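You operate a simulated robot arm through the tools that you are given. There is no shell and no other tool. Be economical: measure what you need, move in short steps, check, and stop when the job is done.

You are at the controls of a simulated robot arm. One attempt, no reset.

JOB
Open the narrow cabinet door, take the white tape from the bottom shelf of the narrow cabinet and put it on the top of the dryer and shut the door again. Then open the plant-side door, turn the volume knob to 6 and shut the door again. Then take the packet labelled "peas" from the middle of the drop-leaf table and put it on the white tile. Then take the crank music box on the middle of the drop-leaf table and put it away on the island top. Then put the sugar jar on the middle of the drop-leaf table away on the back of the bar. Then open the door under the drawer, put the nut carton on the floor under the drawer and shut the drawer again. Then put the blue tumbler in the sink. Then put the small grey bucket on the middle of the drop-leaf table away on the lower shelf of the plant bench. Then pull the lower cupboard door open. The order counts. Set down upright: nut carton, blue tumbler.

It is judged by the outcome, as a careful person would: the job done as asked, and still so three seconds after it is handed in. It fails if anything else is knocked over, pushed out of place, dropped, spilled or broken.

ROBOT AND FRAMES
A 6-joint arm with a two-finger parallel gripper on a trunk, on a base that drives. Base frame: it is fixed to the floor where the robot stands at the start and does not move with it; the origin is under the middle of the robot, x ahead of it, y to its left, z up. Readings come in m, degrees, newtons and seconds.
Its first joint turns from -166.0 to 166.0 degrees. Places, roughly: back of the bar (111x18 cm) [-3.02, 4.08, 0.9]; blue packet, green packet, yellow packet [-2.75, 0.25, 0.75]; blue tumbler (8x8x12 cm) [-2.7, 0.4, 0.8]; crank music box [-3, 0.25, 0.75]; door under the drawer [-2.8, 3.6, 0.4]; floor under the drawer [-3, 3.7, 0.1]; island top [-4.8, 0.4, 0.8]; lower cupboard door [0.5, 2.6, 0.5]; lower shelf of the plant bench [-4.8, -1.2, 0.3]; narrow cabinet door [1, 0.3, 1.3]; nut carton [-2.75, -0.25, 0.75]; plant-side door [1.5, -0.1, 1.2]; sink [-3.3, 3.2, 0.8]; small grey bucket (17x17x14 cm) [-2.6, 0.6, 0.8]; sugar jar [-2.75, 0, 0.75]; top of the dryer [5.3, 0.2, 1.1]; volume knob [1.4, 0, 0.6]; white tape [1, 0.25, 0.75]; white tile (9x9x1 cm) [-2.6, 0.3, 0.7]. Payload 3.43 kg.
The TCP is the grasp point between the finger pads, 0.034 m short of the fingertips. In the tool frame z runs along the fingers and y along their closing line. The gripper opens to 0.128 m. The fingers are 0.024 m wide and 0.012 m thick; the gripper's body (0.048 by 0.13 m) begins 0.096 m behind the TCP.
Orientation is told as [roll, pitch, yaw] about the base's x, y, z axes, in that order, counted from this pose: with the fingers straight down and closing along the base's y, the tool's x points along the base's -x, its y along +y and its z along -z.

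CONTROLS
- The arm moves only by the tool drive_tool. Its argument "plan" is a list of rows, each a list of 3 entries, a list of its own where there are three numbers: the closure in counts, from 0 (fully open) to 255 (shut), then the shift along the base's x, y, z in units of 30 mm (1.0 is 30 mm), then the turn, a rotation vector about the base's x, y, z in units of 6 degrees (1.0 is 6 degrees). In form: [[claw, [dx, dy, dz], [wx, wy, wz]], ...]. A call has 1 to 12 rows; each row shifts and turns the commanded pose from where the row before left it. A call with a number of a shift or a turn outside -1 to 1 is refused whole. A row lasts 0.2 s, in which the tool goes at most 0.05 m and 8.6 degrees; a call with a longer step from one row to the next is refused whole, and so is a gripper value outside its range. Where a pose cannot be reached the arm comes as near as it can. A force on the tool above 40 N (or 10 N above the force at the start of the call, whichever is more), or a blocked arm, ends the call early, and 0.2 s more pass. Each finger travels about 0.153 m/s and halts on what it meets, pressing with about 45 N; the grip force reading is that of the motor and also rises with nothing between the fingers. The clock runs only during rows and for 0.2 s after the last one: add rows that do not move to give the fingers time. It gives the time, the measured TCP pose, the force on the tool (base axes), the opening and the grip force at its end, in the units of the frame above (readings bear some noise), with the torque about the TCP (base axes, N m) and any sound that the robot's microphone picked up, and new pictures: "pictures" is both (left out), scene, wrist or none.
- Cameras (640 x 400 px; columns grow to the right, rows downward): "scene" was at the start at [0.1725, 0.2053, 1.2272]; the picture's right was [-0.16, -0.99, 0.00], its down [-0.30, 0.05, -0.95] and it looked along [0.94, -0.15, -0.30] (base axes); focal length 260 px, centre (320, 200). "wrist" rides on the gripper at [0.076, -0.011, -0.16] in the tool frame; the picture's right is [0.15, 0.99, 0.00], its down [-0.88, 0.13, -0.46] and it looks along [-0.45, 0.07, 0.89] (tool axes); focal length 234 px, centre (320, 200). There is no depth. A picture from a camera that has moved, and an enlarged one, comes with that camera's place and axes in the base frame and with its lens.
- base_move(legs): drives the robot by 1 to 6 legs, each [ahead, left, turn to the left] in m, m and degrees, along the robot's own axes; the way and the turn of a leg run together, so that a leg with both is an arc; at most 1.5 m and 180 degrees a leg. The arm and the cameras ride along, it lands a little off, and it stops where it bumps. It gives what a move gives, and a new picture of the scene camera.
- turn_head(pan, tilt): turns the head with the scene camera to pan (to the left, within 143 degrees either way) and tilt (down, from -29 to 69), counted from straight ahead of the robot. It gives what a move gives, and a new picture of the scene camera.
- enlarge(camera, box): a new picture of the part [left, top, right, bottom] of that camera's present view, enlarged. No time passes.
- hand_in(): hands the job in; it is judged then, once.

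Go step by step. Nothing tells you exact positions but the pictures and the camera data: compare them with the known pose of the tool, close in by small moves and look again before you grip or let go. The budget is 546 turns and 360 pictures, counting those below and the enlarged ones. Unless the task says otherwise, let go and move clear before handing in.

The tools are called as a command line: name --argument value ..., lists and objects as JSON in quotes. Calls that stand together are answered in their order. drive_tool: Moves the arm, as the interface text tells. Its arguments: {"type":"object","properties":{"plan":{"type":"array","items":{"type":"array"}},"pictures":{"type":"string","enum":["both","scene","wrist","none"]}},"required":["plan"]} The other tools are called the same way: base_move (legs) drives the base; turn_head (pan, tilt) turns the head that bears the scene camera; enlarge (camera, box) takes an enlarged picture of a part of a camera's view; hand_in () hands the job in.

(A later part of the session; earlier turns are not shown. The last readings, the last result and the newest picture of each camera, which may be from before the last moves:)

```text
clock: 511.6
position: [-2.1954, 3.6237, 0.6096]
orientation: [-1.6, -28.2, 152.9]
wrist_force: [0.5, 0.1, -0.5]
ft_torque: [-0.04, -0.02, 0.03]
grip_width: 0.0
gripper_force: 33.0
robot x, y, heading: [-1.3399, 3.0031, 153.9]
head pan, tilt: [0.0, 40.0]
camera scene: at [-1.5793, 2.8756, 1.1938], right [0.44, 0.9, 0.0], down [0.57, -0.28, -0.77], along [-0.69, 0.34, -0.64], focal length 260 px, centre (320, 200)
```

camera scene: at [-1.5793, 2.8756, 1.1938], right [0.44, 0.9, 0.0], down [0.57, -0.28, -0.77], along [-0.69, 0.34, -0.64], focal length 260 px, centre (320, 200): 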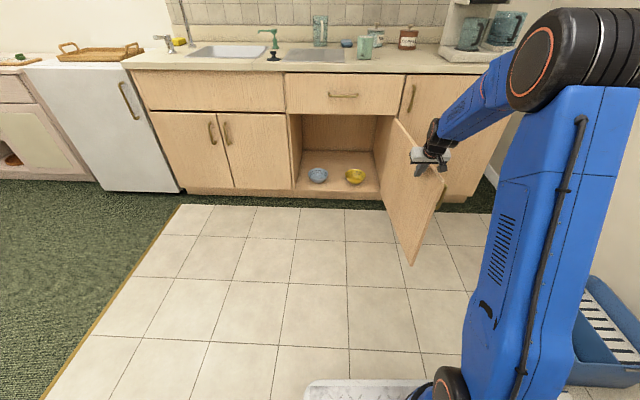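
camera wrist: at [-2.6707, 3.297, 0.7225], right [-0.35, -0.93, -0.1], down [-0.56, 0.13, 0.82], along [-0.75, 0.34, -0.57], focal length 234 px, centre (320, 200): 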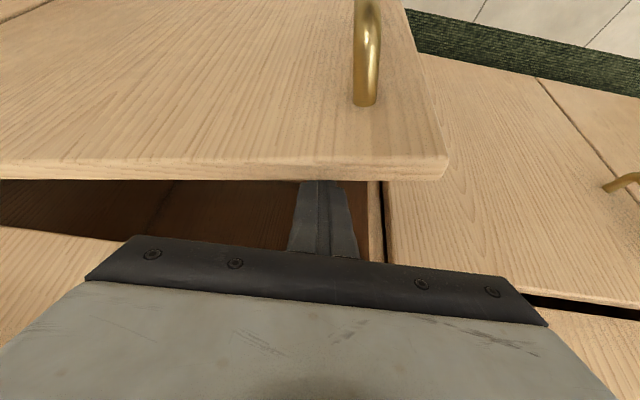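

The door is fully open. Inside there are two bowls, with free floor between them. I'll raise the arm and test the reach into the cupboard before fetching the carton.

drive_tool --plan '[[255, [0, -0.8, 0.5], [0, 0, 0]], [255, [0, -0.8, 1], [0, 0, 0]], [255, [0, -0.8, 1], [0, 0, 0]], [255, [0, -0.8, 1], [0, 0, 0]], [255, [0, -0.5, 1], [0, 0, 0]], [255, [0.5, -0.5, 1], [0, 0, 0]], [255, [0.5, -0.5, 1], [0, 0, 0]], [255, [0.5, -0.5, 1], [0, 0, 0]]]' --pictures "none"

base_move --legs '[[0.6, 0.267, 0]]'

turn_head --pan 0 --tilt 50

```text
clock: 513.4
position: [-2.1512, 3.466, 0.8348]
orientation: [-1.6, -28.0, 153.1]
wrist_force: [0.5, 0.9, -1.2]
ft_torque: [0.02, 0.02, 0.0]
grip_width: 0.0001
gripper_force: 32.8
robot x, y, heading: [-1.3419, 3.002, 153.9]
head pan, tilt: [0.0, 40.0]
```

```text
clock: 516.8
position: [-2.7775, 3.5041, 0.8307]
orientation: [-1.7, -27.3, 152.3]
wrist_force: [51.1, -28.2, 28.4]
ft_torque: [-0.33, -0.57, -0.06]
grip_width: 0.0
gripper_force: 32.8
robot x, y, heading: [-1.9724, 3.0331, 153.3]
head pan, tilt: [0.0, 40.0]
stopped in leg 1: the force on the tool passed its limit (the readings are from after the stop); the commanded pose is now the measured one
camera scene: at [-2.2107, 2.9078, 1.1941], right [0.45, 0.89, 0.0], down [0.57, -0.29, -0.77], along [-0.69, 0.35, -0.64], focal length 260 px, centre (320, 200)
```

scene: 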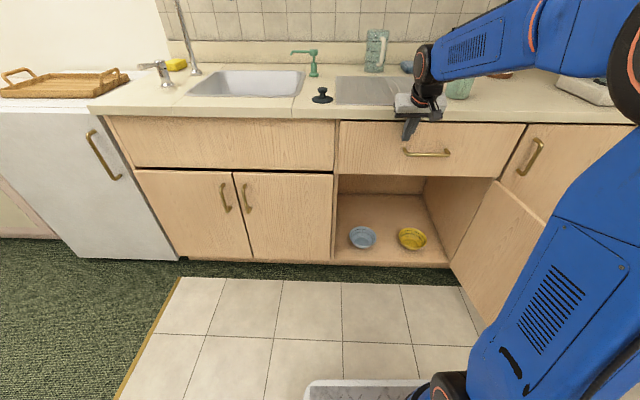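

```text
clock: 517.5
position: [-2.7762, 3.5036, 0.8315]
orientation: [-1.8, -27.2, 152.4]
wrist_force: [75.7, -42.3, 38.9]
ft_torque: [-0.99, -0.7, -0.03]
grip_width: 0.0001
gripper_force: 32.7
robot x, y, heading: [-1.9767, 3.033, 153.3]
head pan, tilt: [0.0, 50.0]
camera scene: at [-2.2032, 2.9039, 1.1801], right [0.45, 0.89, 0.0], down [0.68, -0.34, -0.65], along [-0.58, 0.29, -0.76], focal length 260 px, centre (320, 200)
```

scene: 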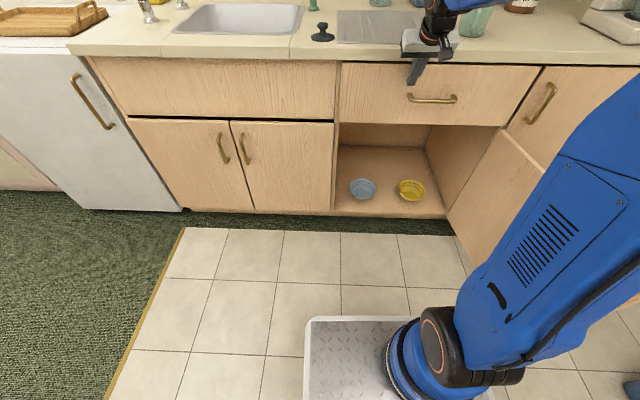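

The finger touched the drawer front. I'll back off and lower for the reach test.

base_move --legs '[[-0.22, 0, 0]]'

drive_tool --plan '[[255, [0, 0, -1], [0, 0, 0]], [255, [0, 0, -1], [0, 0, 0]], [255, [0, 0, -1], [0, 0, 0]], [255, [0, 0, -1], [0, 0, 0]], [255, [0, 0, -1], [0, 0, 0]], [255, [0, 0, -1], [0, 0, 0]], [255, [0, 0, -1], [0, 0, 0]], [255, [0, 0, -1], [0, 0, 0]], [255, [0, 0, -1], [0, 0, 0]], [255, [0, 0, -1], [0, 0, 0]], [255, [0, 0, -1], [0, 0, 0]], [255, [0, 0, -1], [0, 0, 0]]]' --pictures "none"

drive_tool --plan '[[255, [0, 0, -1], [0, 0, 0]], [255, [0, 0, -1], [0, 0, 0]], [255, [0, 0, -1], [0, 0, 0]], [255, [0, 0, -1], [0, 0, 0]], [255, [0, 0, -1], [0, 0, 0]], [255, [0, 0, -1], [0, 0, 0]], [255, [0, 0, -1], [0, 0, 0]]]' --pictures "scene"

```text
clock: 519.2
position: [-2.5803, 3.4056, 0.8277]
orientation: [-1.7, -27.2, 152.4]
wrist_force: [0.2, 0.0, 0.8]
ft_torque: [-0.03, 0.01, 0.0]
grip_width: 0.0002
gripper_force: 33.0
robot x, y, heading: [-1.7756, 2.9365, 153.4]
head pan, tilt: [0.0, 50.0]
camera scene: at [-2.0071, 2.8056, 1.1796], right [0.45, 0.89, 0.0], down [0.68, -0.34, -0.65], along [-0.58, 0.29, -0.76], focal length 260 px, centre (320, 200)
```

scene: 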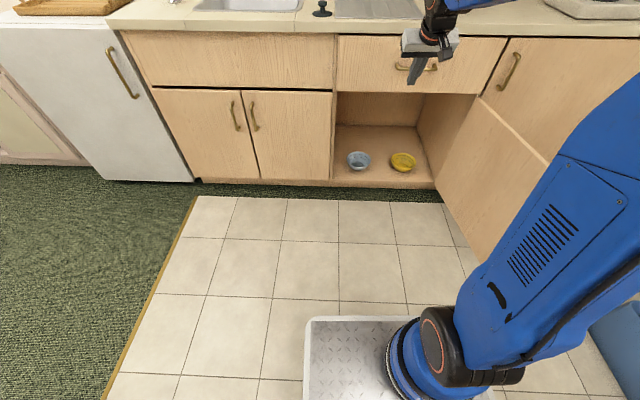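

```text
clock: 521.9
position: [-2.5852, 3.4071, 0.4653]
orientation: [-1.6, -27.0, 152.2]
wrist_force: [0.3, 0.1, -0.1]
ft_torque: [-0.01, 0.01, -0.03]
grip_width: 0.0002
gripper_force: 32.9
robot x, y, heading: [-1.7707, 2.9305, 153.3]
head pan, tilt: [0.0, 50.0]
```

```text
clock: 523.5
position: [-2.5932, 3.3891, 0.2804]
orientation: [-2.5, -26.9, 152.4]
wrist_force: [0.2, 0.4, -0.4]
ft_torque: [0.01, 0.02, -0.02]
grip_width: 0.0
gripper_force: 33.0
out of reach, approached as far as the arm can: row 5, 6, 7
robot x, y, heading: [-1.7755, 2.9352, 153.4]
head pan, tilt: [0.0, 50.0]
camera scene: at [-2.0071, 2.8056, 1.1795], right [0.45, 0.89, 0.0], down [0.68, -0.34, -0.65], along [-0.58, 0.29, -0.76], focal length 260 px, centre (320, 200)
```

scene: 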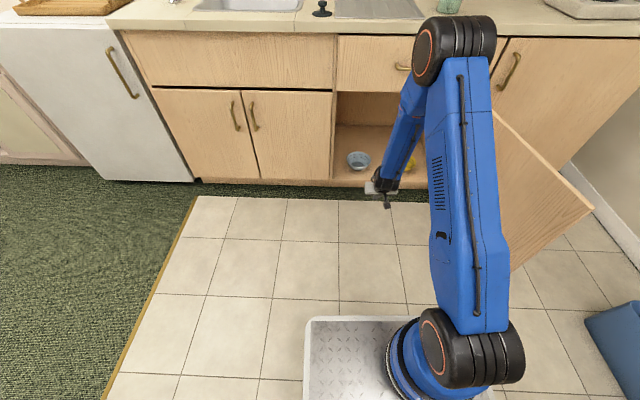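

drive_tool --plan '[[255, [-0.85, 0.45, 0.1], [0, 0, 0]], [255, [-0.85, 0.45, 0], [0, 0, 0]], [255, [-0.85, 0.45, -0.3], [0, 0, 0]], [255, [-0.85, 0.45, -0.5], [0, 0, 0]], [255, [-0.85, 0.45, -0.5], [0, 0, 0]], [255, [-0.85, 0.45, -0.5], [0, 0, 0]]]' --pictures "scene"

```text
clock: 524.9
position: [-2.7473, 3.4714, 0.2303]
orientation: [-1.7, -27.1, 152.4]
wrist_force: [0.1, 0.7, 0.3]
ft_torque: [-0.05, -0.05, 0.01]
grip_width: 0.0
gripper_force: 33.2
robot x, y, heading: [-1.7761, 2.9363, 153.3]
head pan, tilt: [0.0, 50.0]
camera scene: at [-2.007, 2.8055, 1.1796], right [0.45, 0.89, 0.0], down [0.68, -0.34, -0.65], along [-0.58, 0.29, -0.76], focal length 260 px, centre (320, 200)
```

scene: 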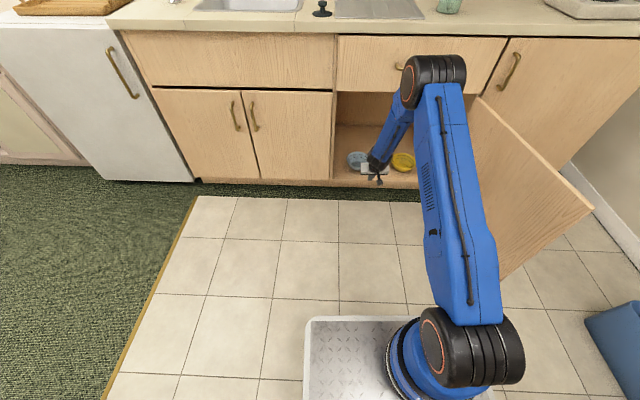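

The reach into the cupboard works at about 1.1 m. Now I'll retract and fetch the nut carton.

drive_tool --plan '[[255, [0.85, -0.45, 0.3], [0, 0, 0]], [255, [0.85, -0.45, 0.3], [0, 0, 0]], [255, [0.85, -0.45, 0.5], [0, 0, 0]], [255, [0.85, -0.45, 0.5], [0, 0, 0]], [255, [0.85, -0.45, 0.8], [0, 0, 0]], [255, [0.5, -0.3, 1], [0, 0, 0]], [255, [0.5, -0.3, 1], [0, 0, 0]], [255, [0, 0, 1], [0, 0, 0]], [255, [0, 0, 1], [0, 0, 0]], [255, [0, 0, 1], [0, 0, 0]], [255, [0, 0, 1], [0, 0, 0]], [255, [0, 0, 1], [0, 0, 0]]]' --pictures "none"

drive_tool --plan '[[0, [0, 0, 1], [0, 0, 0]], [0, [0, 0, 1], [0, 0, 0]], [0, [0, 0, 1], [0, 0, 0]], [0, [0, 0, 1], [0, 0, 0]], [0, [0.5, -0.3, 1], [0, 0, 0]], [0, [0.5, -0.3, 1], [0, 0, 0]], [0, [0.5, -0.3, 1], [0, 0, 0]], [0, [0.5, -0.3, 1], [0, 0, 0]], [0, [0, 0, 1], [0, 0, 0]], [0, [0, 0, 1], [0, 0, 0]], [0, [0, 0, 1], [0, 0, 0]], [0, [0, 0, 1], [0, 0, 0]]]' --pictures "none"

```text
clock: 527.5
position: [-2.59, 3.3875, 0.5119]
orientation: [-3.7, -27.1, 155.8]
wrist_force: [-0.2, -1.7, -0.5]
ft_torque: [0.12, 0.12, -0.14]
grip_width: 0.0
gripper_force: 33.4
robot x, y, heading: [-1.7753, 2.9349, 153.2]
head pan, tilt: [0.0, 50.0]
```

```text
clock: 530.0
position: [-2.5313, 3.3501, 0.8702]
orientation: [-1.7, -26.9, 152.4]
wrist_force: [0.5, 0.3, -0.7]
ft_torque: [-0.04, 0.0, 0.02]
grip_width: 0.1284
gripper_force: 0.1
robot x, y, heading: [-1.7748, 2.935, 153.4]
head pan, tilt: [0.0, 50.0]
```

drive_tool --plan '[[0, [0, 0, 1], [0, 0, 0]], [0, [0, 0, 1], [0, 0, 0]], [0, [0, 0, 1], [0, 0, 0]], [0, [0, 0, 1], [0, 0, 0]], [0, [0, 0, 1], [0, 0, 0]], [0, [0, 0, 1], [0, 0, 0]], [0, [0, 0, 1], [0, 0, 0]]]' --pictures "none"

base_move --legs '[[0, 0, 62], [1.44, 0, 0], [0, 0, 37], [1.0, 0, 0], [1.02, 0, 0], [0, 0, 79]]'

turn_head --pan 0 --tilt 40

```text
clock: 531.6
position: [-2.5305, 3.3502, 1.0812]
orientation: [-1.8, -27.0, 152.3]
wrist_force: [0.5, -0.1, 0.0]
ft_torque: [-0.01, -0.01, 0.01]
grip_width: 0.1281
gripper_force: 0.0
robot x, y, heading: [-1.7727, 2.9335, 153.2]
head pan, tilt: [0.0, 50.0]
```

```text
clock: 556.4
position: [-2.7466, -0.2601, 1.078]
orientation: [-1.8, -27.0, -28.0]
wrist_force: [-0.2, 0.7, -0.5]
ft_torque: [0.0, -0.02, 0.0]
grip_width: 0.1279
gripper_force: 0.0
robot x, y, heading: [-3.5017, 0.1624, -27.0]
head pan, tilt: [0.0, 50.0]
camera scene: at [-3.2617, 0.286, 1.1774], right [-0.46, -0.89, 0.0], down [-0.68, 0.35, -0.64], along [0.57, -0.29, -0.77], focal length 260 px, centre (320, 200)
```

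scene: 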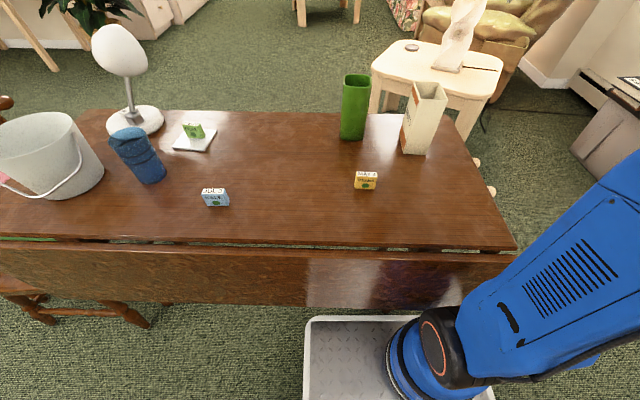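

```text
clock: 557.1
position: [-2.7463, -0.262, 1.0772]
orientation: [-1.8, -27.0, -28.1]
wrist_force: [-0.2, 0.4, 0.3]
ft_torque: [-0.02, 0.03, 0.04]
grip_width: 0.1282
gripper_force: 0.1
robot x, y, heading: [-3.5029, 0.1626, -27.1]
head pan, tilt: [0.0, 40.0]
camera scene: at [-3.2546, 0.2823, 1.1915], right [-0.46, -0.89, 0.0], down [-0.57, 0.29, -0.77], along [0.68, -0.35, -0.64], focal length 260 px, centre (320, 200)
```

scene: 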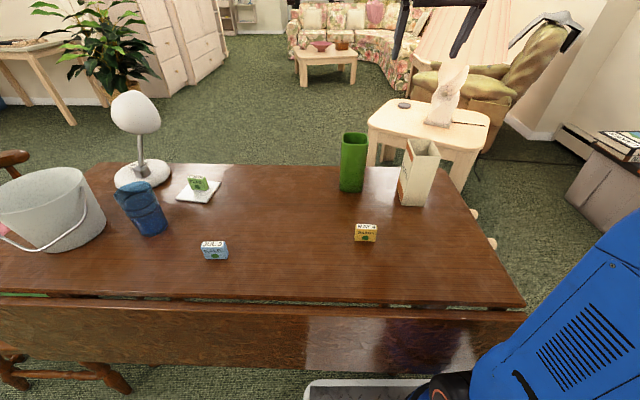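

drive_tool --plan '[[0, [-0.8, 0.4, 0], [0, 0, 0]], [0, [-0.8, 0.4, 0], [0, 0, 0]], [0, [-0.8, 0.4, 0], [0, 0, 0]], [0, [-0.8, 0.4, 0], [0, 0, 0]], [0, [-0.8, 0.4, 0], [0, 0, 0]], [0, [-0.8, 0.2, 0], [0, 0, 0]]]' --pictures "wrist"

```text
clock: 558.5
position: [-2.8907, -0.1952, 1.0787]
orientation: [-1.7, -26.8, -28.1]
wrist_force: [0.1, 0.4, 0.7]
ft_torque: [-0.01, 0.03, -0.01]
grip_width: 0.1282
gripper_force: 0.0
robot x, y, heading: [-3.5026, 0.1625, -27.2]
head pan, tilt: [0.0, 40.0]
camera wrist: at [-3.0147, -0.1331, 1.1874], right [0.36, 0.93, -0.09], down [0.58, -0.15, 0.8], along [0.73, -0.34, -0.59], focal length 234 px, centre (320, 200)
```

wrist: 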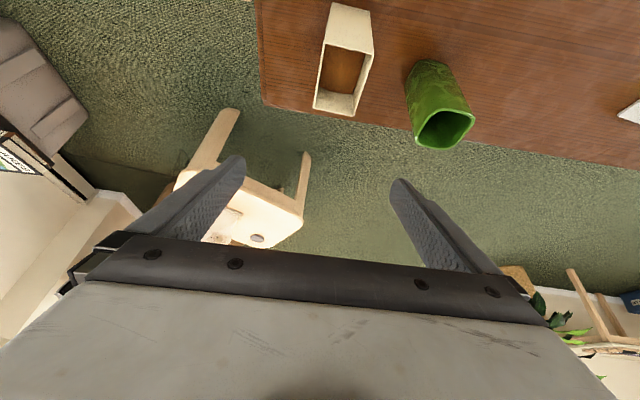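

The carton is about 5 x 7.5 cm, aligned with the gripper, with its centre at (-2.881, -0.183). I'll descend around it with this tilt.

drive_tool --plan '[[0, [0.16, 0.2, -0.9], [0, 0, 0]], [0, [0.16, 0.2, -0.9], [0, 0, 0]], [0, [0, 0, -0.9], [0, 0, 0]], [0, [0, 0, -0.9], [0, 0, 0]]]'

```text
clock: 559.5
position: [-2.8811, -0.1819, 0.97]
orientation: [-1.8, -27.1, -28.1]
wrist_force: [-0.2, -0.1, 0.5]
ft_torque: [0.01, 0.0, -0.01]
grip_width: 0.1278
gripper_force: 0.2
robot x, y, heading: [-3.5042, 0.1637, -26.9]
head pan, tilt: [0.0, 40.0]
camera scene: at [-3.2546, 0.2823, 1.1916], right [-0.46, -0.89, 0.0], down [-0.57, 0.29, -0.77], along [0.68, -0.35, -0.64], focal length 260 px, centre (320, 200)
camera wrist: at [-3.0056, -0.1213, 1.0782], right [0.36, 0.93, -0.09], down [0.58, -0.15, 0.8], along [0.73, -0.34, -0.59], focal length 234 px, centre (320, 200)
```

scene: 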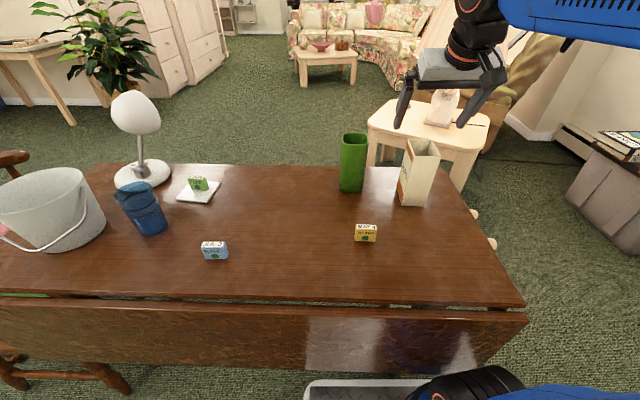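
wrist: 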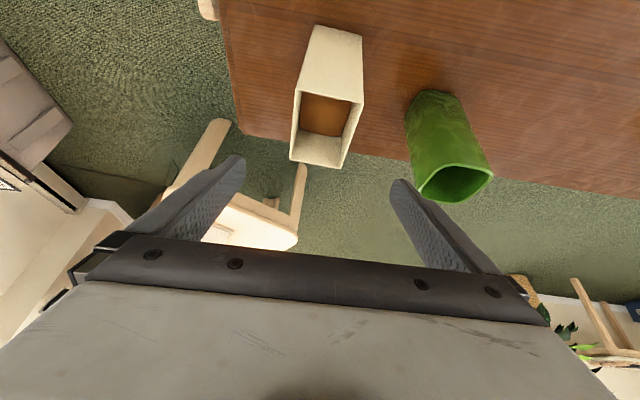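

drive_tool --plan '[[0, [-0.1, 0.03, -0.9], [0, 0, 0]], [0, [0, 0, -0.9], [0, 0, 0]], [0, [0, 0, -0.9], [0, 0, 0]], [0, [0, 0, -0.9], [0, 0, 0]], [0, [0, 0, -0.4], [0, 0, 0]]]'

```text
clock: 560.7
position: [-2.8833, -0.1827, 0.851]
orientation: [-1.8, -27.0, -28.1]
wrist_force: [0.1, 0.5, -0.6]
ft_torque: [0.01, 0.01, 0.01]
grip_width: 0.1282
gripper_force: 0.2
robot x, y, heading: [-3.4995, 0.161, -26.9]
head pan, tilt: [0.0, 40.0]
camera scene: at [-3.2546, 0.2823, 1.1916], right [-0.46, -0.89, 0.0], down [-0.57, 0.29, -0.77], along [0.68, -0.35, -0.64], focal length 260 px, centre (320, 200)
camera wrist: at [-3.009, -0.1217, 0.9598], right [0.36, 0.93, -0.09], down [0.58, -0.15, 0.8], along [0.73, -0.34, -0.59], focal length 234 px, centre (320, 200)
```

scene: 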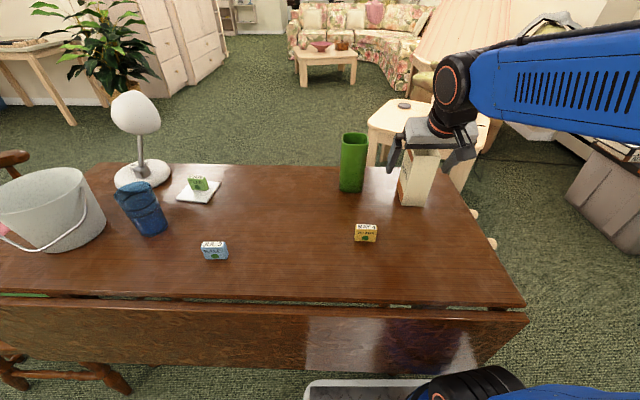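
wrist: 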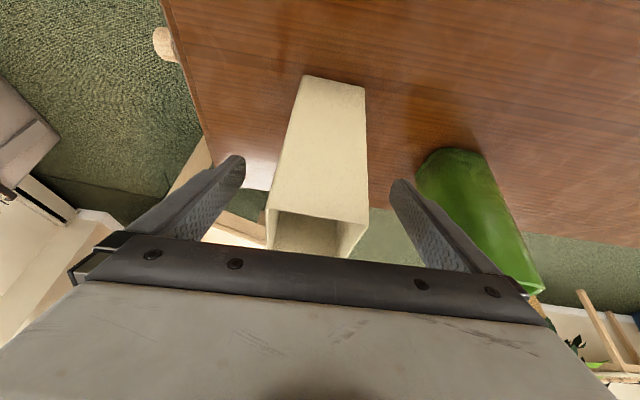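

drive_tool --plan '[[80, [0, 0, 0], [0, 0, 0]], [140, [0, 0, 0], [0, 0, 0]], [200, [0, 0, 0], [0, 0, 0]], [255, [0, 0, 0], [0, 0, 0]], [255, [0, 0, 0], [0, 0, 0]]]' --pictures "wrist"

```text
clock: 561.9
position: [-2.8837, -0.182, 0.8518]
orientation: [-1.8, -27.1, -28.1]
wrist_force: [0.6, -1.6, 1.8]
ft_torque: [-0.11, -0.16, -0.11]
grip_width: 0.0604
gripper_force: 44.5
robot x, y, heading: [-3.5025, 0.1653, -27.1]
head pan, tilt: [0.0, 40.0]
camera wrist: at [-3.0091, -0.1216, 0.9601], right [0.36, 0.93, -0.09], down [0.58, -0.15, 0.8], along [0.73, -0.34, -0.59], focal length 234 px, centre (320, 200)
```

wrist: 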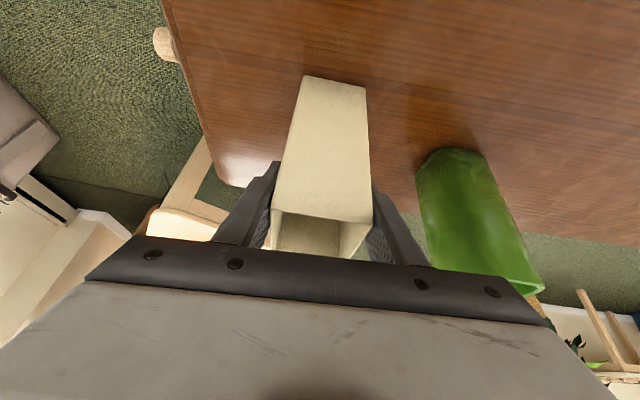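

drive_tool --plan '[[255, [0, 0, 0.6], [0, 0, 0]], [255, [0, 0, 1], [0, 0, 0]], [255, [0, 0, 1], [0, 0, 0]], [255, [0, 0, 1], [0, 0, 0]], [255, [0, 0, 1], [0, 0, 0]], [255, [0, 0, 1], [0, 0, 0]], [255, [0, 0, 1], [0, 0, 0]]]'

```text
clock: 563.5
position: [-2.8857, -0.1847, 1.0483]
orientation: [-1.7, -26.8, -28.2]
wrist_force: [-0.5, 0.1, -2.3]
ft_torque: [0.04, 0.03, -0.03]
grip_width: 0.0603
gripper_force: 44.8
robot x, y, heading: [-3.5047, 0.1614, -27.0]
head pan, tilt: [0.0, 40.0]
camera scene: at [-3.2545, 0.2823, 1.1916], right [-0.46, -0.89, 0.0], down [-0.57, 0.29, -0.77], along [0.68, -0.35, -0.64], focal length 260 px, centre (320, 200)
camera wrist: at [-3.0107, -0.1248, 1.1565], right [0.36, 0.93, -0.09], down [0.58, -0.15, 0.8], along [0.73, -0.34, -0.59], focal length 234 px, centre (320, 200)
```

scene: 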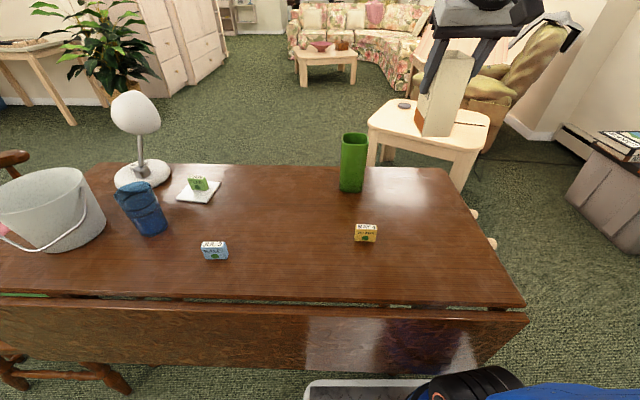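
wrist: 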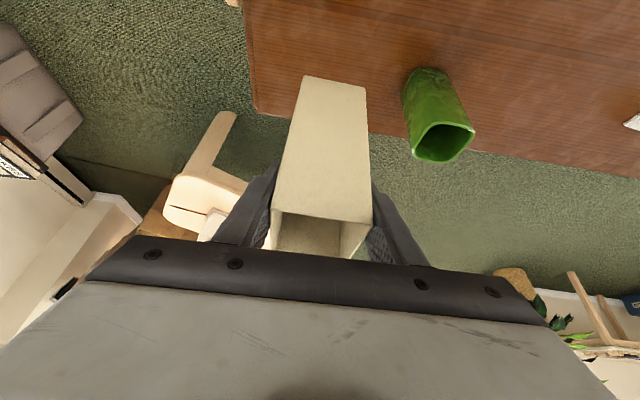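

The carton is held upright. I'll carry it back to the kitchen.

base_move --legs '[[-0.3, 0, 0], [0, 0, 92.5], [1.0, 0, 0], [0.98, 0, 0], [0, 0, -27], [1.28, 0, 0]]'

base_move --legs '[[0, 0, 114]]'

turn_head --pan 0 --tilt 45

```text
clock: 586.3
position: [-1.3172, 3.2693, 1.0487]
orientation: [-1.6, -26.9, 37.1]
wrist_force: [-1.0, 1.0, -2.7]
ft_torque: [-0.04, 0.06, -0.01]
grip_width: 0.0598
gripper_force: 45.0
robot x, y, heading: [-1.8878, 2.8583, 38.3]
head pan, tilt: [0.0, 40.0]
camera scene: at [-1.8885, 3.1292, 1.195], right [0.62, -0.79, -0.01], down [-0.51, -0.39, -0.76], along [0.6, 0.47, -0.65], focal length 260 px, centre (320, 200)
```

scene: 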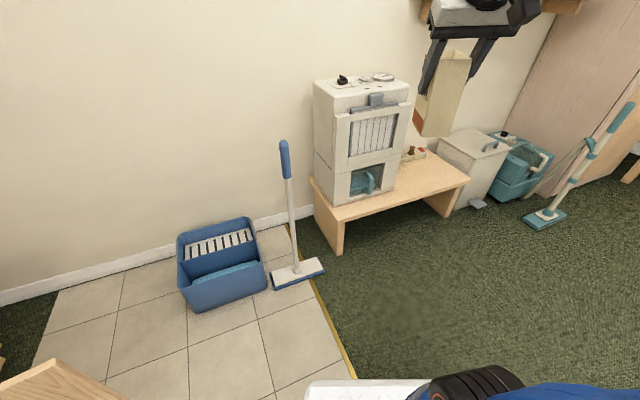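

```text
clock: 591.5
position: [-2.503, 3.2015, 1.0502]
orientation: [-2.1, -27.2, 151.5]
wrist_force: [-0.3, 0.0, -3.2]
ft_torque: [-0.04, -0.06, 0.0]
grip_width: 0.0599
gripper_force: 45.1
robot x, y, heading: [-1.8927, 2.8536, 152.1]
head pan, tilt: [0.0, 40.0]
camera scene: at [-2.1347, 2.7363, 1.1938], right [0.46, 0.89, 0.0], down [0.57, -0.3, -0.77], along [-0.68, 0.36, -0.64], focal length 260 px, centre (320, 200)
```

scene: 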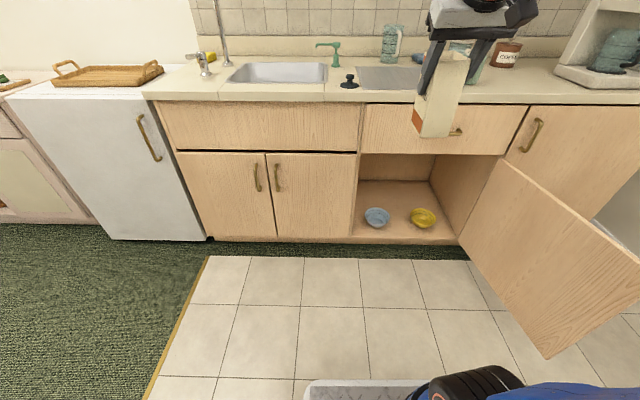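

```text
clock: 592.1
position: [-2.506, 3.2048, 1.0484]
orientation: [-2.1, -27.1, 151.6]
wrist_force: [-0.8, 0.7, -2.5]
ft_torque: [-0.02, -0.01, -0.01]
grip_width: 0.0599
gripper_force: 45.7
robot x, y, heading: [-1.8902, 2.8603, 152.2]
head pan, tilt: [0.0, 45.0]
camera scene: at [-2.1315, 2.7347, 1.1865], right [0.46, 0.89, 0.0], down [0.62, -0.33, -0.71], along [-0.63, 0.33, -0.7], focal length 260 px, centre (320, 200)
```

scene: 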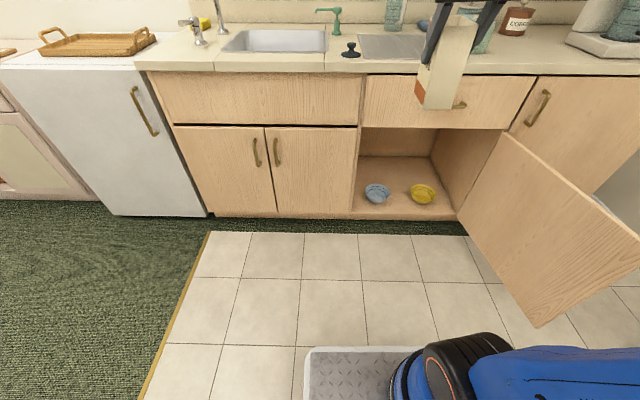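

I'll shift the base right for a straight approach into the opening.

base_move --legs '[[0.015, -0.229, 0]]'

drive_tool --plan '[[255, [-0.6, 0.32, -0.6], [0, 0, 0]], [255, [-0.6, 0.32, -0.6], [0, 0, 0]], [255, [-0.6, 0.32, -0.6], [0, 0, 0]], [255, [-0.6, 0.32, -0.6], [0, 0, 0]], [255, [-0.6, 0.32, -0.6], [0, 0, 0]], [255, [-0.6, 0.32, -0.6], [0, 0, 0]], [255, [-0.6, 0.32, -0.6], [0, 0, 0]], [255, [-0.6, 0.32, -0.6], [0, 0, 0]]]'

```text
clock: 593.9
position: [-2.4079, 3.4225, 1.0478]
orientation: [-2.1, -27.0, 151.4]
wrist_force: [0.3, -0.4, -2.3]
ft_torque: [0.01, -0.04, -0.02]
grip_width: 0.0597
gripper_force: 45.4
robot x, y, heading: [-1.7946, 3.0716, 152.1]
head pan, tilt: [0.0, 45.0]
camera scene: at [-2.0353, 2.951, 1.1865], right [0.47, 0.88, 0.0], down [0.62, -0.33, -0.71], along [-0.63, 0.33, -0.7], focal length 260 px, centre (320, 200)
```

scene: 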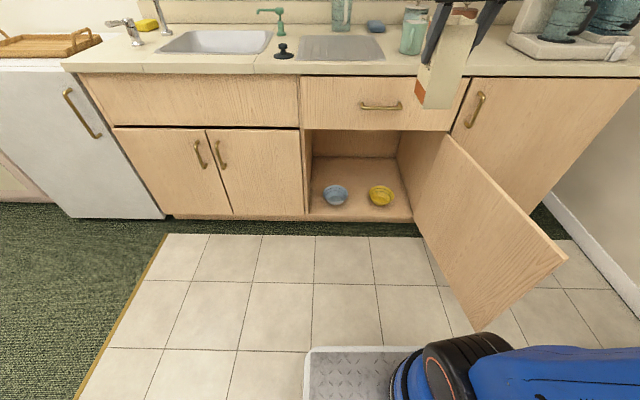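

```text
clock: 595.7
position: [-2.5549, 3.4975, 0.9028]
orientation: [-2.1, -26.9, 151.3]
wrist_force: [-0.3, -0.2, -2.2]
ft_torque: [-0.01, -0.01, 0.01]
grip_width: 0.0598
gripper_force: 44.8
robot x, y, heading: [-1.7974, 3.071, 152.1]
head pan, tilt: [0.0, 45.0]
camera scene: at [-2.0351, 2.9509, 1.1865], right [0.47, 0.88, 0.0], down [0.62, -0.33, -0.71], along [-0.63, 0.33, -0.7], focal length 260 px, centre (320, 200)
camera wrist: at [-2.4283, 3.4361, 1.0107], right [-0.37, -0.92, -0.1], down [-0.58, 0.15, 0.8], along [-0.72, 0.35, -0.59], focal length 234 px, centre (320, 200)
```

scene: 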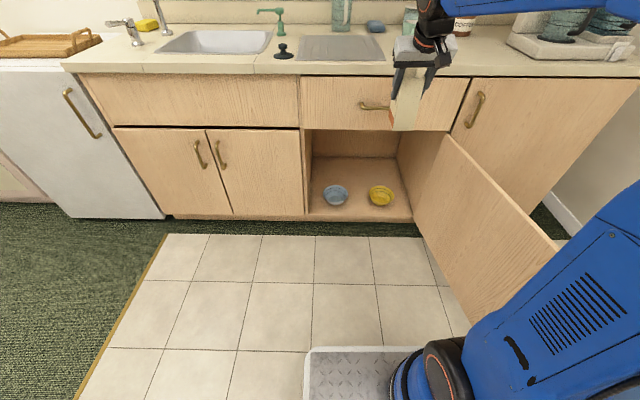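
wrist: 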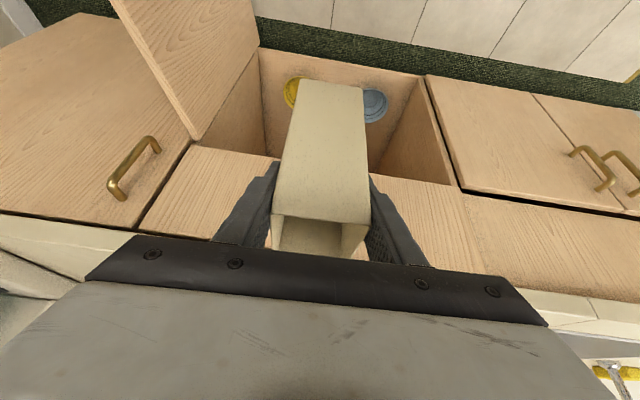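

The carton lines up between the two bowls. I'll lower in front of the opening.

drive_tool --plan '[[255, [0, 0, -1], [0, 0, 0]], [255, [0, 0, -1], [0, 0, 0]], [255, [0, 0, -1], [0, 0, 0]], [255, [0, 0, -1], [0, 0, 0]], [255, [0, 0, -1], [0, 0, 0]], [255, [0, 0, -1], [0, 0, 0]], [255, [-0.1, 0, -1], [0, 0, 0]], [255, [-0.2, 0.03, -1], [0, 0, 0]], [255, [-0.3, 0.06, -1], [0, 0, 0]], [255, [-0.4, 0.1, -1], [0, 0, 0]], [255, [-0.4, 0.1, -1], [0, 0, 0]], [255, [-0.4, 0.1, -1], [0, 0, 0]]]' --pictures "none"

drive_tool --plan '[[255, [-0.3, 0.05, -0.9], [0, 0, 0]], [255, [-0.3, 0.05, -0.9], [0, 0, 0]], [255, [-0.2, 0.03, -0.9], [0, 0, 0]], [255, [0, 0, -0.9], [0, 0, 0]], [255, [0, 0, -0.9], [0, 0, 0]], [255, [0, 0, -0.9], [0, 0, 0]], [255, [0, 0, -0.9], [0, 0, 0]]]'

```text
clock: 598.3
position: [-2.6085, 3.5131, 0.54]
orientation: [-2.1, -26.9, 151.4]
wrist_force: [-0.2, 0.2, -1.7]
ft_torque: [-0.04, -0.01, -0.01]
grip_width: 0.0599
gripper_force: 44.3
robot x, y, heading: [-1.7939, 3.0718, 152.3]
head pan, tilt: [0.0, 45.0]
```

```text
clock: 599.9
position: [-2.6342, 3.5138, 0.3543]
orientation: [-2.0, -26.7, 151.4]
wrist_force: [0.2, -0.1, -2.3]
ft_torque: [-0.05, -0.06, 0.01]
grip_width: 0.0597
gripper_force: 44.7
robot x, y, heading: [-1.7939, 3.0707, 152.3]
head pan, tilt: [0.0, 45.0]
camera scene: at [-2.0352, 2.951, 1.1865], right [0.47, 0.88, 0.0], down [0.62, -0.33, -0.71], along [-0.63, 0.33, -0.7], focal length 260 px, centre (320, 200)
camera wrist: at [-2.5073, 3.4516, 0.4623], right [-0.37, -0.92, -0.1], down [-0.58, 0.15, 0.8], along [-0.72, 0.35, -0.59], focal length 234 px, centre (320, 200)
```

scene: 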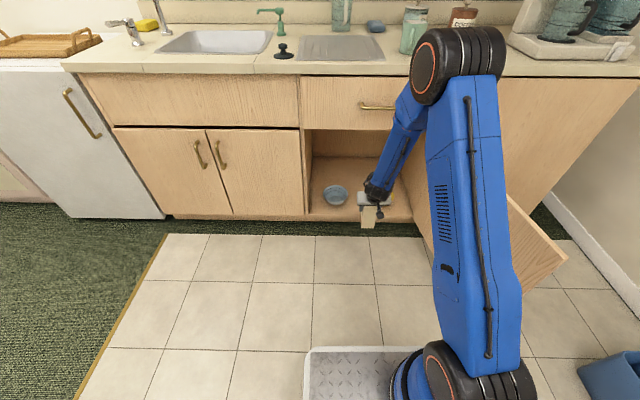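
wrist: 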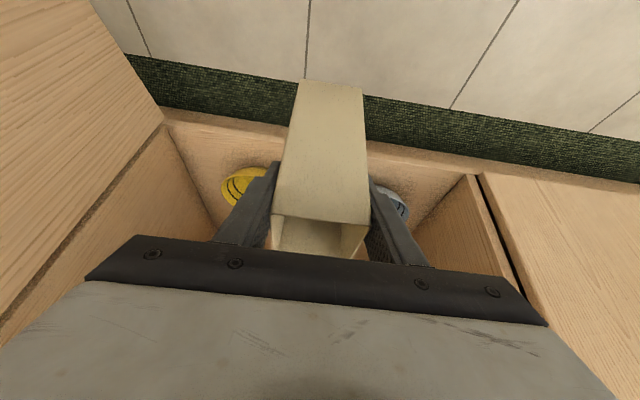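

drive_tool --plan '[[255, [-0.82, 0.44, -0.2], [0, 0, 0]], [255, [-0.82, 0.44, -0.2], [0, 0, 0]], [255, [-0.82, 0.44, -0.2], [0, 0, 0]], [255, [-0.82, 0.44, -0.2], [0, 0, 0]], [255, [-0.82, 0.44, -0.2], [0, 0, 0]], [255, [-0.82, 0.44, -0.2], [0, 0, 0]]]'

```text
clock: 601.3
position: [-2.7833, 3.5927, 0.3177]
orientation: [-2.2, -26.9, 151.4]
wrist_force: [-0.1, 0.3, -2.2]
ft_torque: [-0.01, -0.08, -0.02]
grip_width: 0.0596
gripper_force: 45.0
robot x, y, heading: [-1.7927, 3.0744, 152.2]
head pan, tilt: [0.0, 45.0]
camera scene: at [-2.0353, 2.951, 1.1865], right [0.47, 0.88, 0.0], down [0.62, -0.33, -0.71], along [-0.63, 0.33, -0.7], focal length 260 px, centre (320, 200)
camera wrist: at [-2.6568, 3.5312, 0.4265], right [-0.37, -0.92, -0.1], down [-0.58, 0.15, 0.8], along [-0.72, 0.35, -0.59], focal length 234 px, centre (320, 200)
```

scene: 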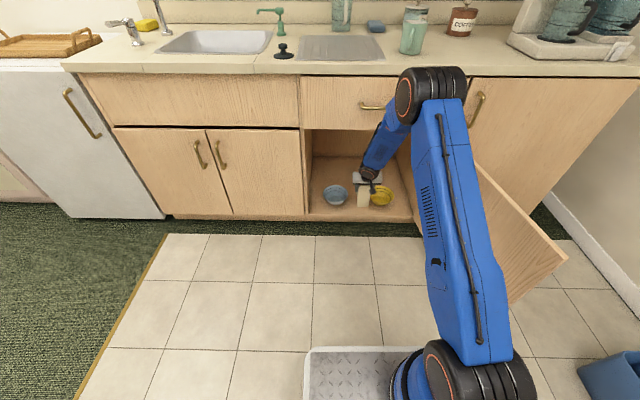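
wrist: 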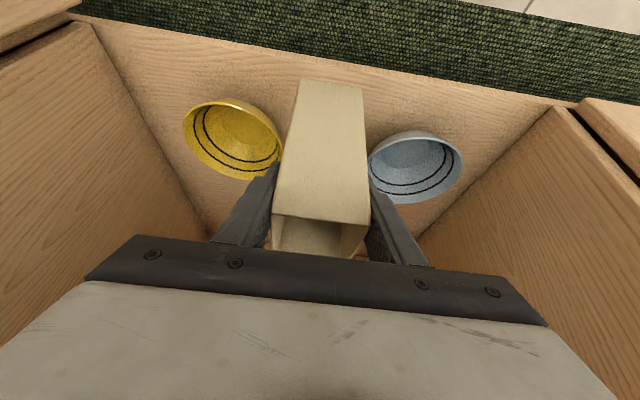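

drive_tool --plan '[[255, [-0.8, 0.43, 0], [0, 0, 0]], [255, [-0.8, 0.43, 0], [0, 0, 0]], [255, [0, 0, -0.7], [0, 0, 0]], [255, [0, 0, -0.7], [0, 0, 0]], [255, [0, 0, -0.7], [0, 0, 0]]]'

```text
clock: 602.5
position: [-2.829, 3.6219, 0.2546]
orientation: [-2.1, -26.9, 151.4]
wrist_force: [0.9, 0.7, -0.8]
ft_torque: [-0.01, -0.07, 0.02]
grip_width: 0.0597
gripper_force: 45.2
robot x, y, heading: [-1.7968, 3.074, 152.3]
head pan, tilt: [0.0, 45.0]
camera scene: at [-2.0353, 2.951, 1.1865], right [0.47, 0.88, 0.0], down [0.62, -0.33, -0.71], along [-0.63, 0.33, -0.7], focal length 260 px, centre (320, 200)
camera wrist: at [-2.7017, 3.5586, 0.3618], right [-0.37, -0.92, -0.1], down [-0.58, 0.15, 0.8], along [-0.72, 0.35, -0.59], focal length 234 px, centre (320, 200)
```

scene: 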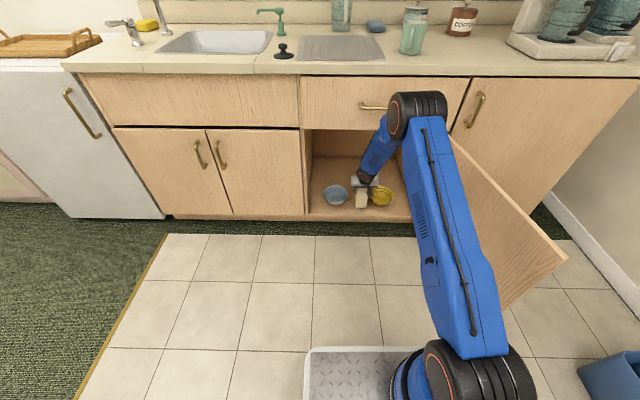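
wrist: 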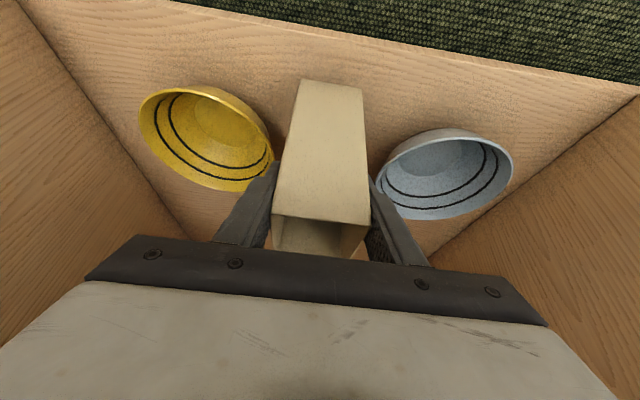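

drive_tool --plan '[[255, [0, 0, -0.5], [0, 0, 0]], [255, [0, 0, -0.3], [0, 0, 0]], [255, [0, 0, -0.2], [0, 0, 0]], [255, [0, 0, -0.15], [0, 0, 0]], [255, [0, 0, -0.15], [0, 0, 0]], [255, [0, 0, -0.15], [0, 0, 0]]]' --pictures "wrist"

```text
clock: 603.3
position: [-2.8338, 3.6217, 0.2296]
orientation: [-2.0, -27.5, 151.4]
wrist_force: [5.7, -0.4, 41.9]
ft_torque: [-0.91, 0.29, 0.1]
grip_width: 0.0597
gripper_force: 45.3
robot x, y, heading: [-1.7937, 3.0722, 152.2]
head pan, tilt: [0.0, 45.0]
stopped in row 4: the force on the tool passed its limit (the readings are from after the stop); the commanded pose is now the measured one
camera wrist: at [-2.7047, 3.5593, 0.3372], right [-0.37, -0.92, -0.1], down [-0.57, 0.15, 0.81], along [-0.73, 0.36, -0.58], focal length 234 px, centre (320, 200)
```

wrist: 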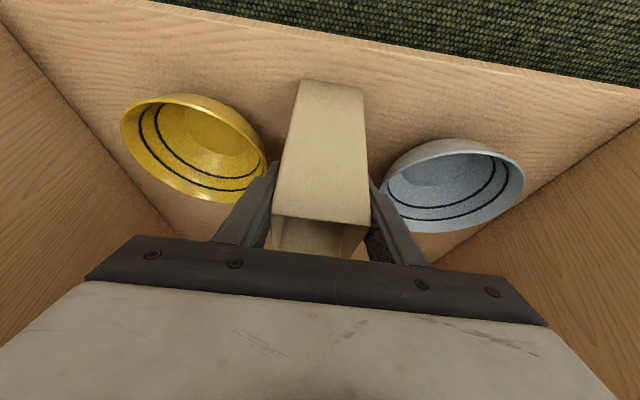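

drive_tool --plan '[[255, [0, 0, 0.06], [0, 0, 0]], [180, [0, 0, 0], [0, 0, 0]], [100, [0, 0, 0], [0, 0, 0]], [100, [0, 0, 0], [0, 0, 0]], [100, [0.3, -0.16, 0.7], [0, 0, 0]], [100, [0.4, -0.2, 0.8], [0, 0, 0]], [100, [0.4, -0.2, 0.8], [0, 0, 0]]]'

```text
clock: 604.9
position: [-2.7954, 3.6031, 0.2926]
orientation: [-2.1, -26.8, 151.4]
wrist_force: [0.4, 1.1, -0.9]
ft_torque: [0.01, 0.03, -0.01]
grip_width: 0.0777
gripper_force: 0.0
robot x, y, heading: [-1.7958, 3.0742, 152.3]
head pan, tilt: [0.0, 45.0]
camera scene: at [-2.0354, 2.9511, 1.1864], right [0.47, 0.88, 0.0], down [0.62, -0.33, -0.71], along [-0.63, 0.33, -0.7], focal length 260 px, centre (320, 200)
camera wrist: at [-2.6685, 3.5405, 0.4012], right [-0.37, -0.92, -0.1], down [-0.58, 0.15, 0.8], along [-0.72, 0.35, -0.59], focal length 234 px, centre (320, 200)
```

scene: 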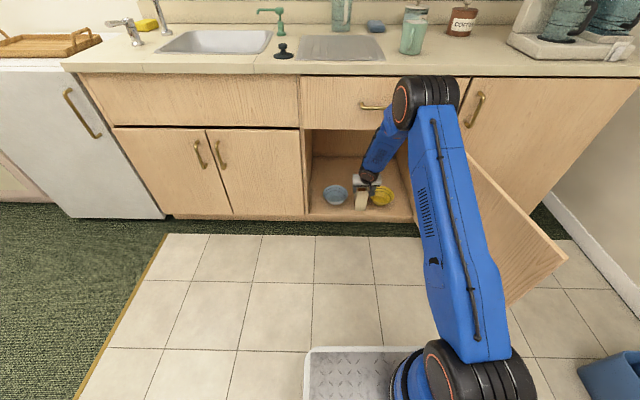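
wrist: 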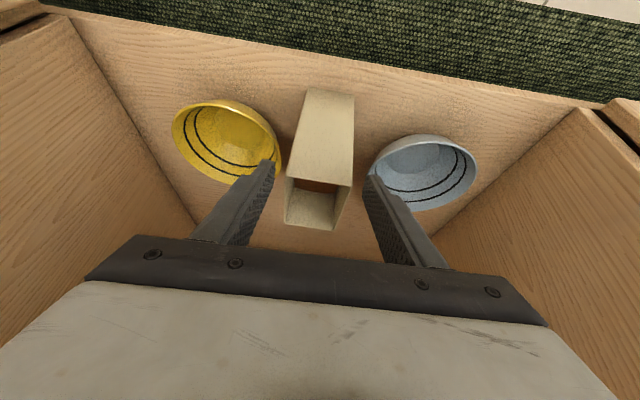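

The carton is standing upright inside. I'll withdraw the arm.

drive_tool --plan '[[100, [0.4, -0.2, 0.8], [0, 0, 0]], [100, [0.6, -0.32, 0.6], [0, 0, 0]], [100, [0.85, -0.45, 0.1], [0, 0, 0]], [100, [0.85, -0.45, 0], [0, 0, 0]], [100, [0.85, -0.45, 0], [0, 0, 0]], [100, [0.85, -0.45, 0], [0, 0, 0]], [100, [0.5, -0.25, 0.5], [0, 0, 0]], [100, [0.2, -0.1, 1], [0, 0, 0]], [100, [0, 0, 1], [0, 0, 0]], [100, [0, 0, 1], [0, 0, 0]], [100, [0, 0, 1], [0, 0, 0]], [100, [0, 0, 1], [0, 0, 0]]]' --pictures "scene"

```text
clock: 607.5
position: [-2.6433, 3.5227, 0.5043]
orientation: [-2.2, -26.9, 151.4]
wrist_force: [-0.6, -0.5, -0.5]
ft_torque: [0.01, 0.01, 0.0]
grip_width: 0.0779
gripper_force: 0.0
robot x, y, heading: [-1.7936, 3.0743, 152.4]
head pan, tilt: [0.0, 45.0]
camera scene: at [-2.0354, 2.9511, 1.1865], right [0.47, 0.88, 0.0], down [0.62, -0.33, -0.71], along [-0.63, 0.33, -0.7], focal length 260 px, centre (320, 200)
```

scene: 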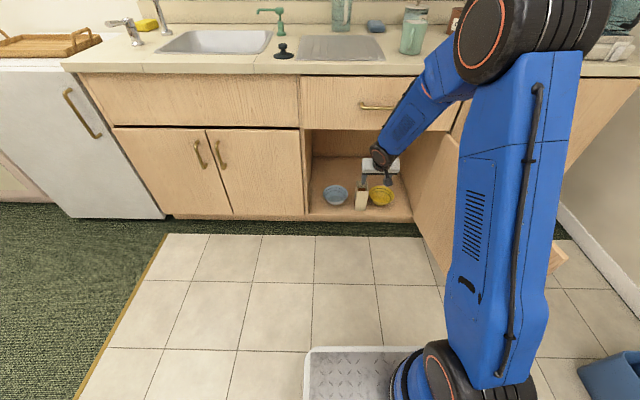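

Now I'll close the door by bringing the closed fingers over to its outer side and pushing.

drive_tool --plan '[[255, [0.2, -0.1, 1], [0, 0, 0]], [255, [0.2, -0.1, 1], [0, 0, 0]], [255, [0.2, -0.1, 1], [0, 0, 0]], [255, [0.2, -0.1, 1], [0, 0, 0]], [255, [0.2, -0.1, 1], [0, 0, 0]], [255, [0.5, 0, 1], [0, 0, 0]], [255, [0.8, 0, 1], [0, 0, 0]], [255, [0.9, 0.2, 1], [0, 0, 0]], [255, [0.9, 0.4, 1], [0, 0, 0]], [255, [1, 0.5, 1], [0, 0, 0]], [255, [1, 0.5, 1], [0, 0, 0]], [255, [1, 0.5, 0.5], [0, 0, 0]]]' --pictures "none"

drive_tool --plan '[[255, [1, 0.6, 0], [0, 0, 0]], [255, [1, 0.6, 0], [0, 0, 0]], [255, [1, 0.6, 0], [0, 0, 0]], [255, [1, 0.6, 0], [0, 0, 0]], [255, [1, 0.8, 0], [0, 0, 0]], [255, [0.8, 0.9, 0], [0, 0, 0]], [255, [0.6, 1, 0], [0, 0, 0]]]'

```text
clock: 610.1
position: [-2.4319, 3.5723, 0.8484]
orientation: [-1.9, -26.9, 151.4]
wrist_force: [-0.4, 0.0, -0.4]
ft_torque: [0.0, -0.02, 0.0]
grip_width: 0.0001
gripper_force: 33.1
robot x, y, heading: [-1.7964, 3.0731, 152.3]
head pan, tilt: [0.0, 45.0]
```

```text
clock: 611.7
position: [-2.2393, 3.7251, 0.8502]
orientation: [-2.0, -26.9, 151.5]
wrist_force: [0.4, -0.1, 1.0]
ft_torque: [0.01, 0.02, 0.02]
grip_width: 0.0002
gripper_force: 33.2
robot x, y, heading: [-1.7951, 3.076, 152.1]
head pan, tilt: [0.0, 45.0]
camera scene: at [-2.035, 2.9507, 1.1865], right [0.47, 0.88, 0.0], down [0.62, -0.33, -0.71], along [-0.63, 0.33, -0.7], focal length 260 px, centre (320, 200)
camera wrist: at [-2.1119, 3.664, 0.9593], right [-0.37, -0.92, -0.1], down [-0.58, 0.15, 0.8], along [-0.72, 0.35, -0.59], focal length 234 px, centre (320, 200)
```

scene: 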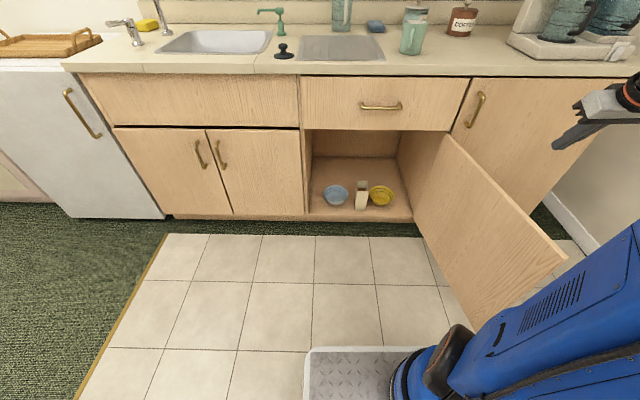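
wrist: 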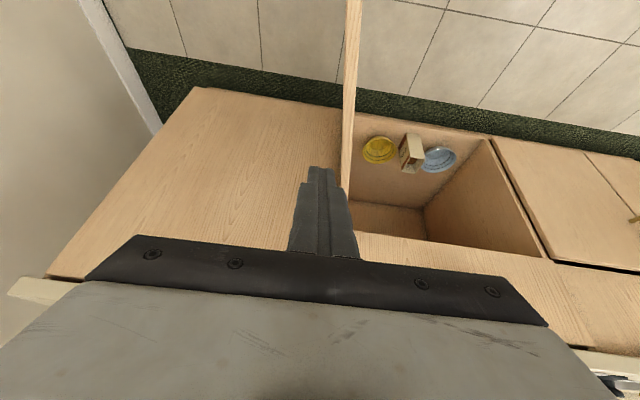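

drive_tool --plan '[[255, [0.2, 0.9, 0], [0, 0, 0]], [255, [0, 0.3, -0.9], [0, 0, 0]], [255, [0, 0, -1], [0, 0, 0]], [255, [0, 0, -1], [0, 0, 0]], [255, [0, 0, -1], [0, 0, 0]], [255, [0, 0, -1], [0, 0, 0]], [255, [0, 0, -1], [0, 0, 0]], [255, [0, 0, -1], [0, 0, 0]], [255, [0, 0, -1], [0, 0, 0]]]'

```text
clock: 613.7
position: [-2.2345, 3.762, 0.6156]
orientation: [-2.2, -27.0, 151.3]
wrist_force: [-0.2, -0.4, -0.7]
ft_torque: [0.0, 0.02, -0.01]
grip_width: 0.0001
gripper_force: 33.3
robot x, y, heading: [-1.7923, 3.0747, 152.2]
head pan, tilt: [0.0, 45.0]
camera scene: at [-2.0351, 2.9509, 1.1865], right [0.47, 0.88, 0.0], down [0.62, -0.33, -0.71], along [-0.63, 0.33, -0.7], focal length 260 px, centre (320, 200)
camera wrist: at [-2.1072, 3.6991, 0.7237], right [-0.37, -0.92, -0.1], down [-0.58, 0.15, 0.8], along [-0.72, 0.36, -0.59], focal length 234 px, centre (320, 200)
```

scene: 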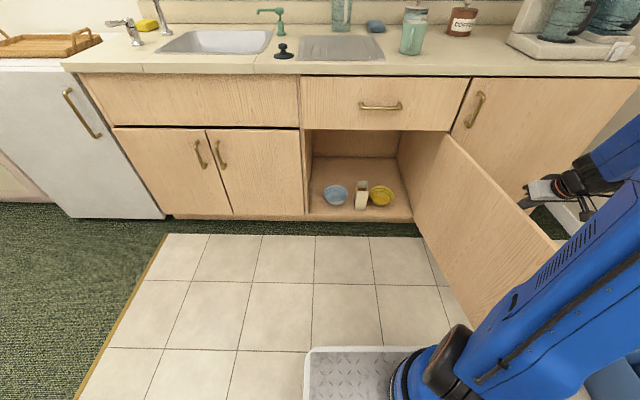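
wrist: 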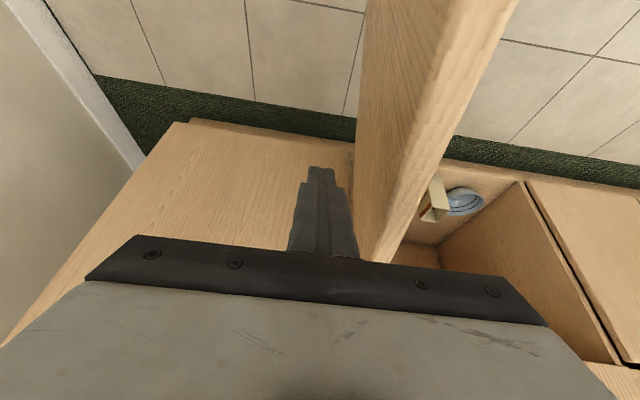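

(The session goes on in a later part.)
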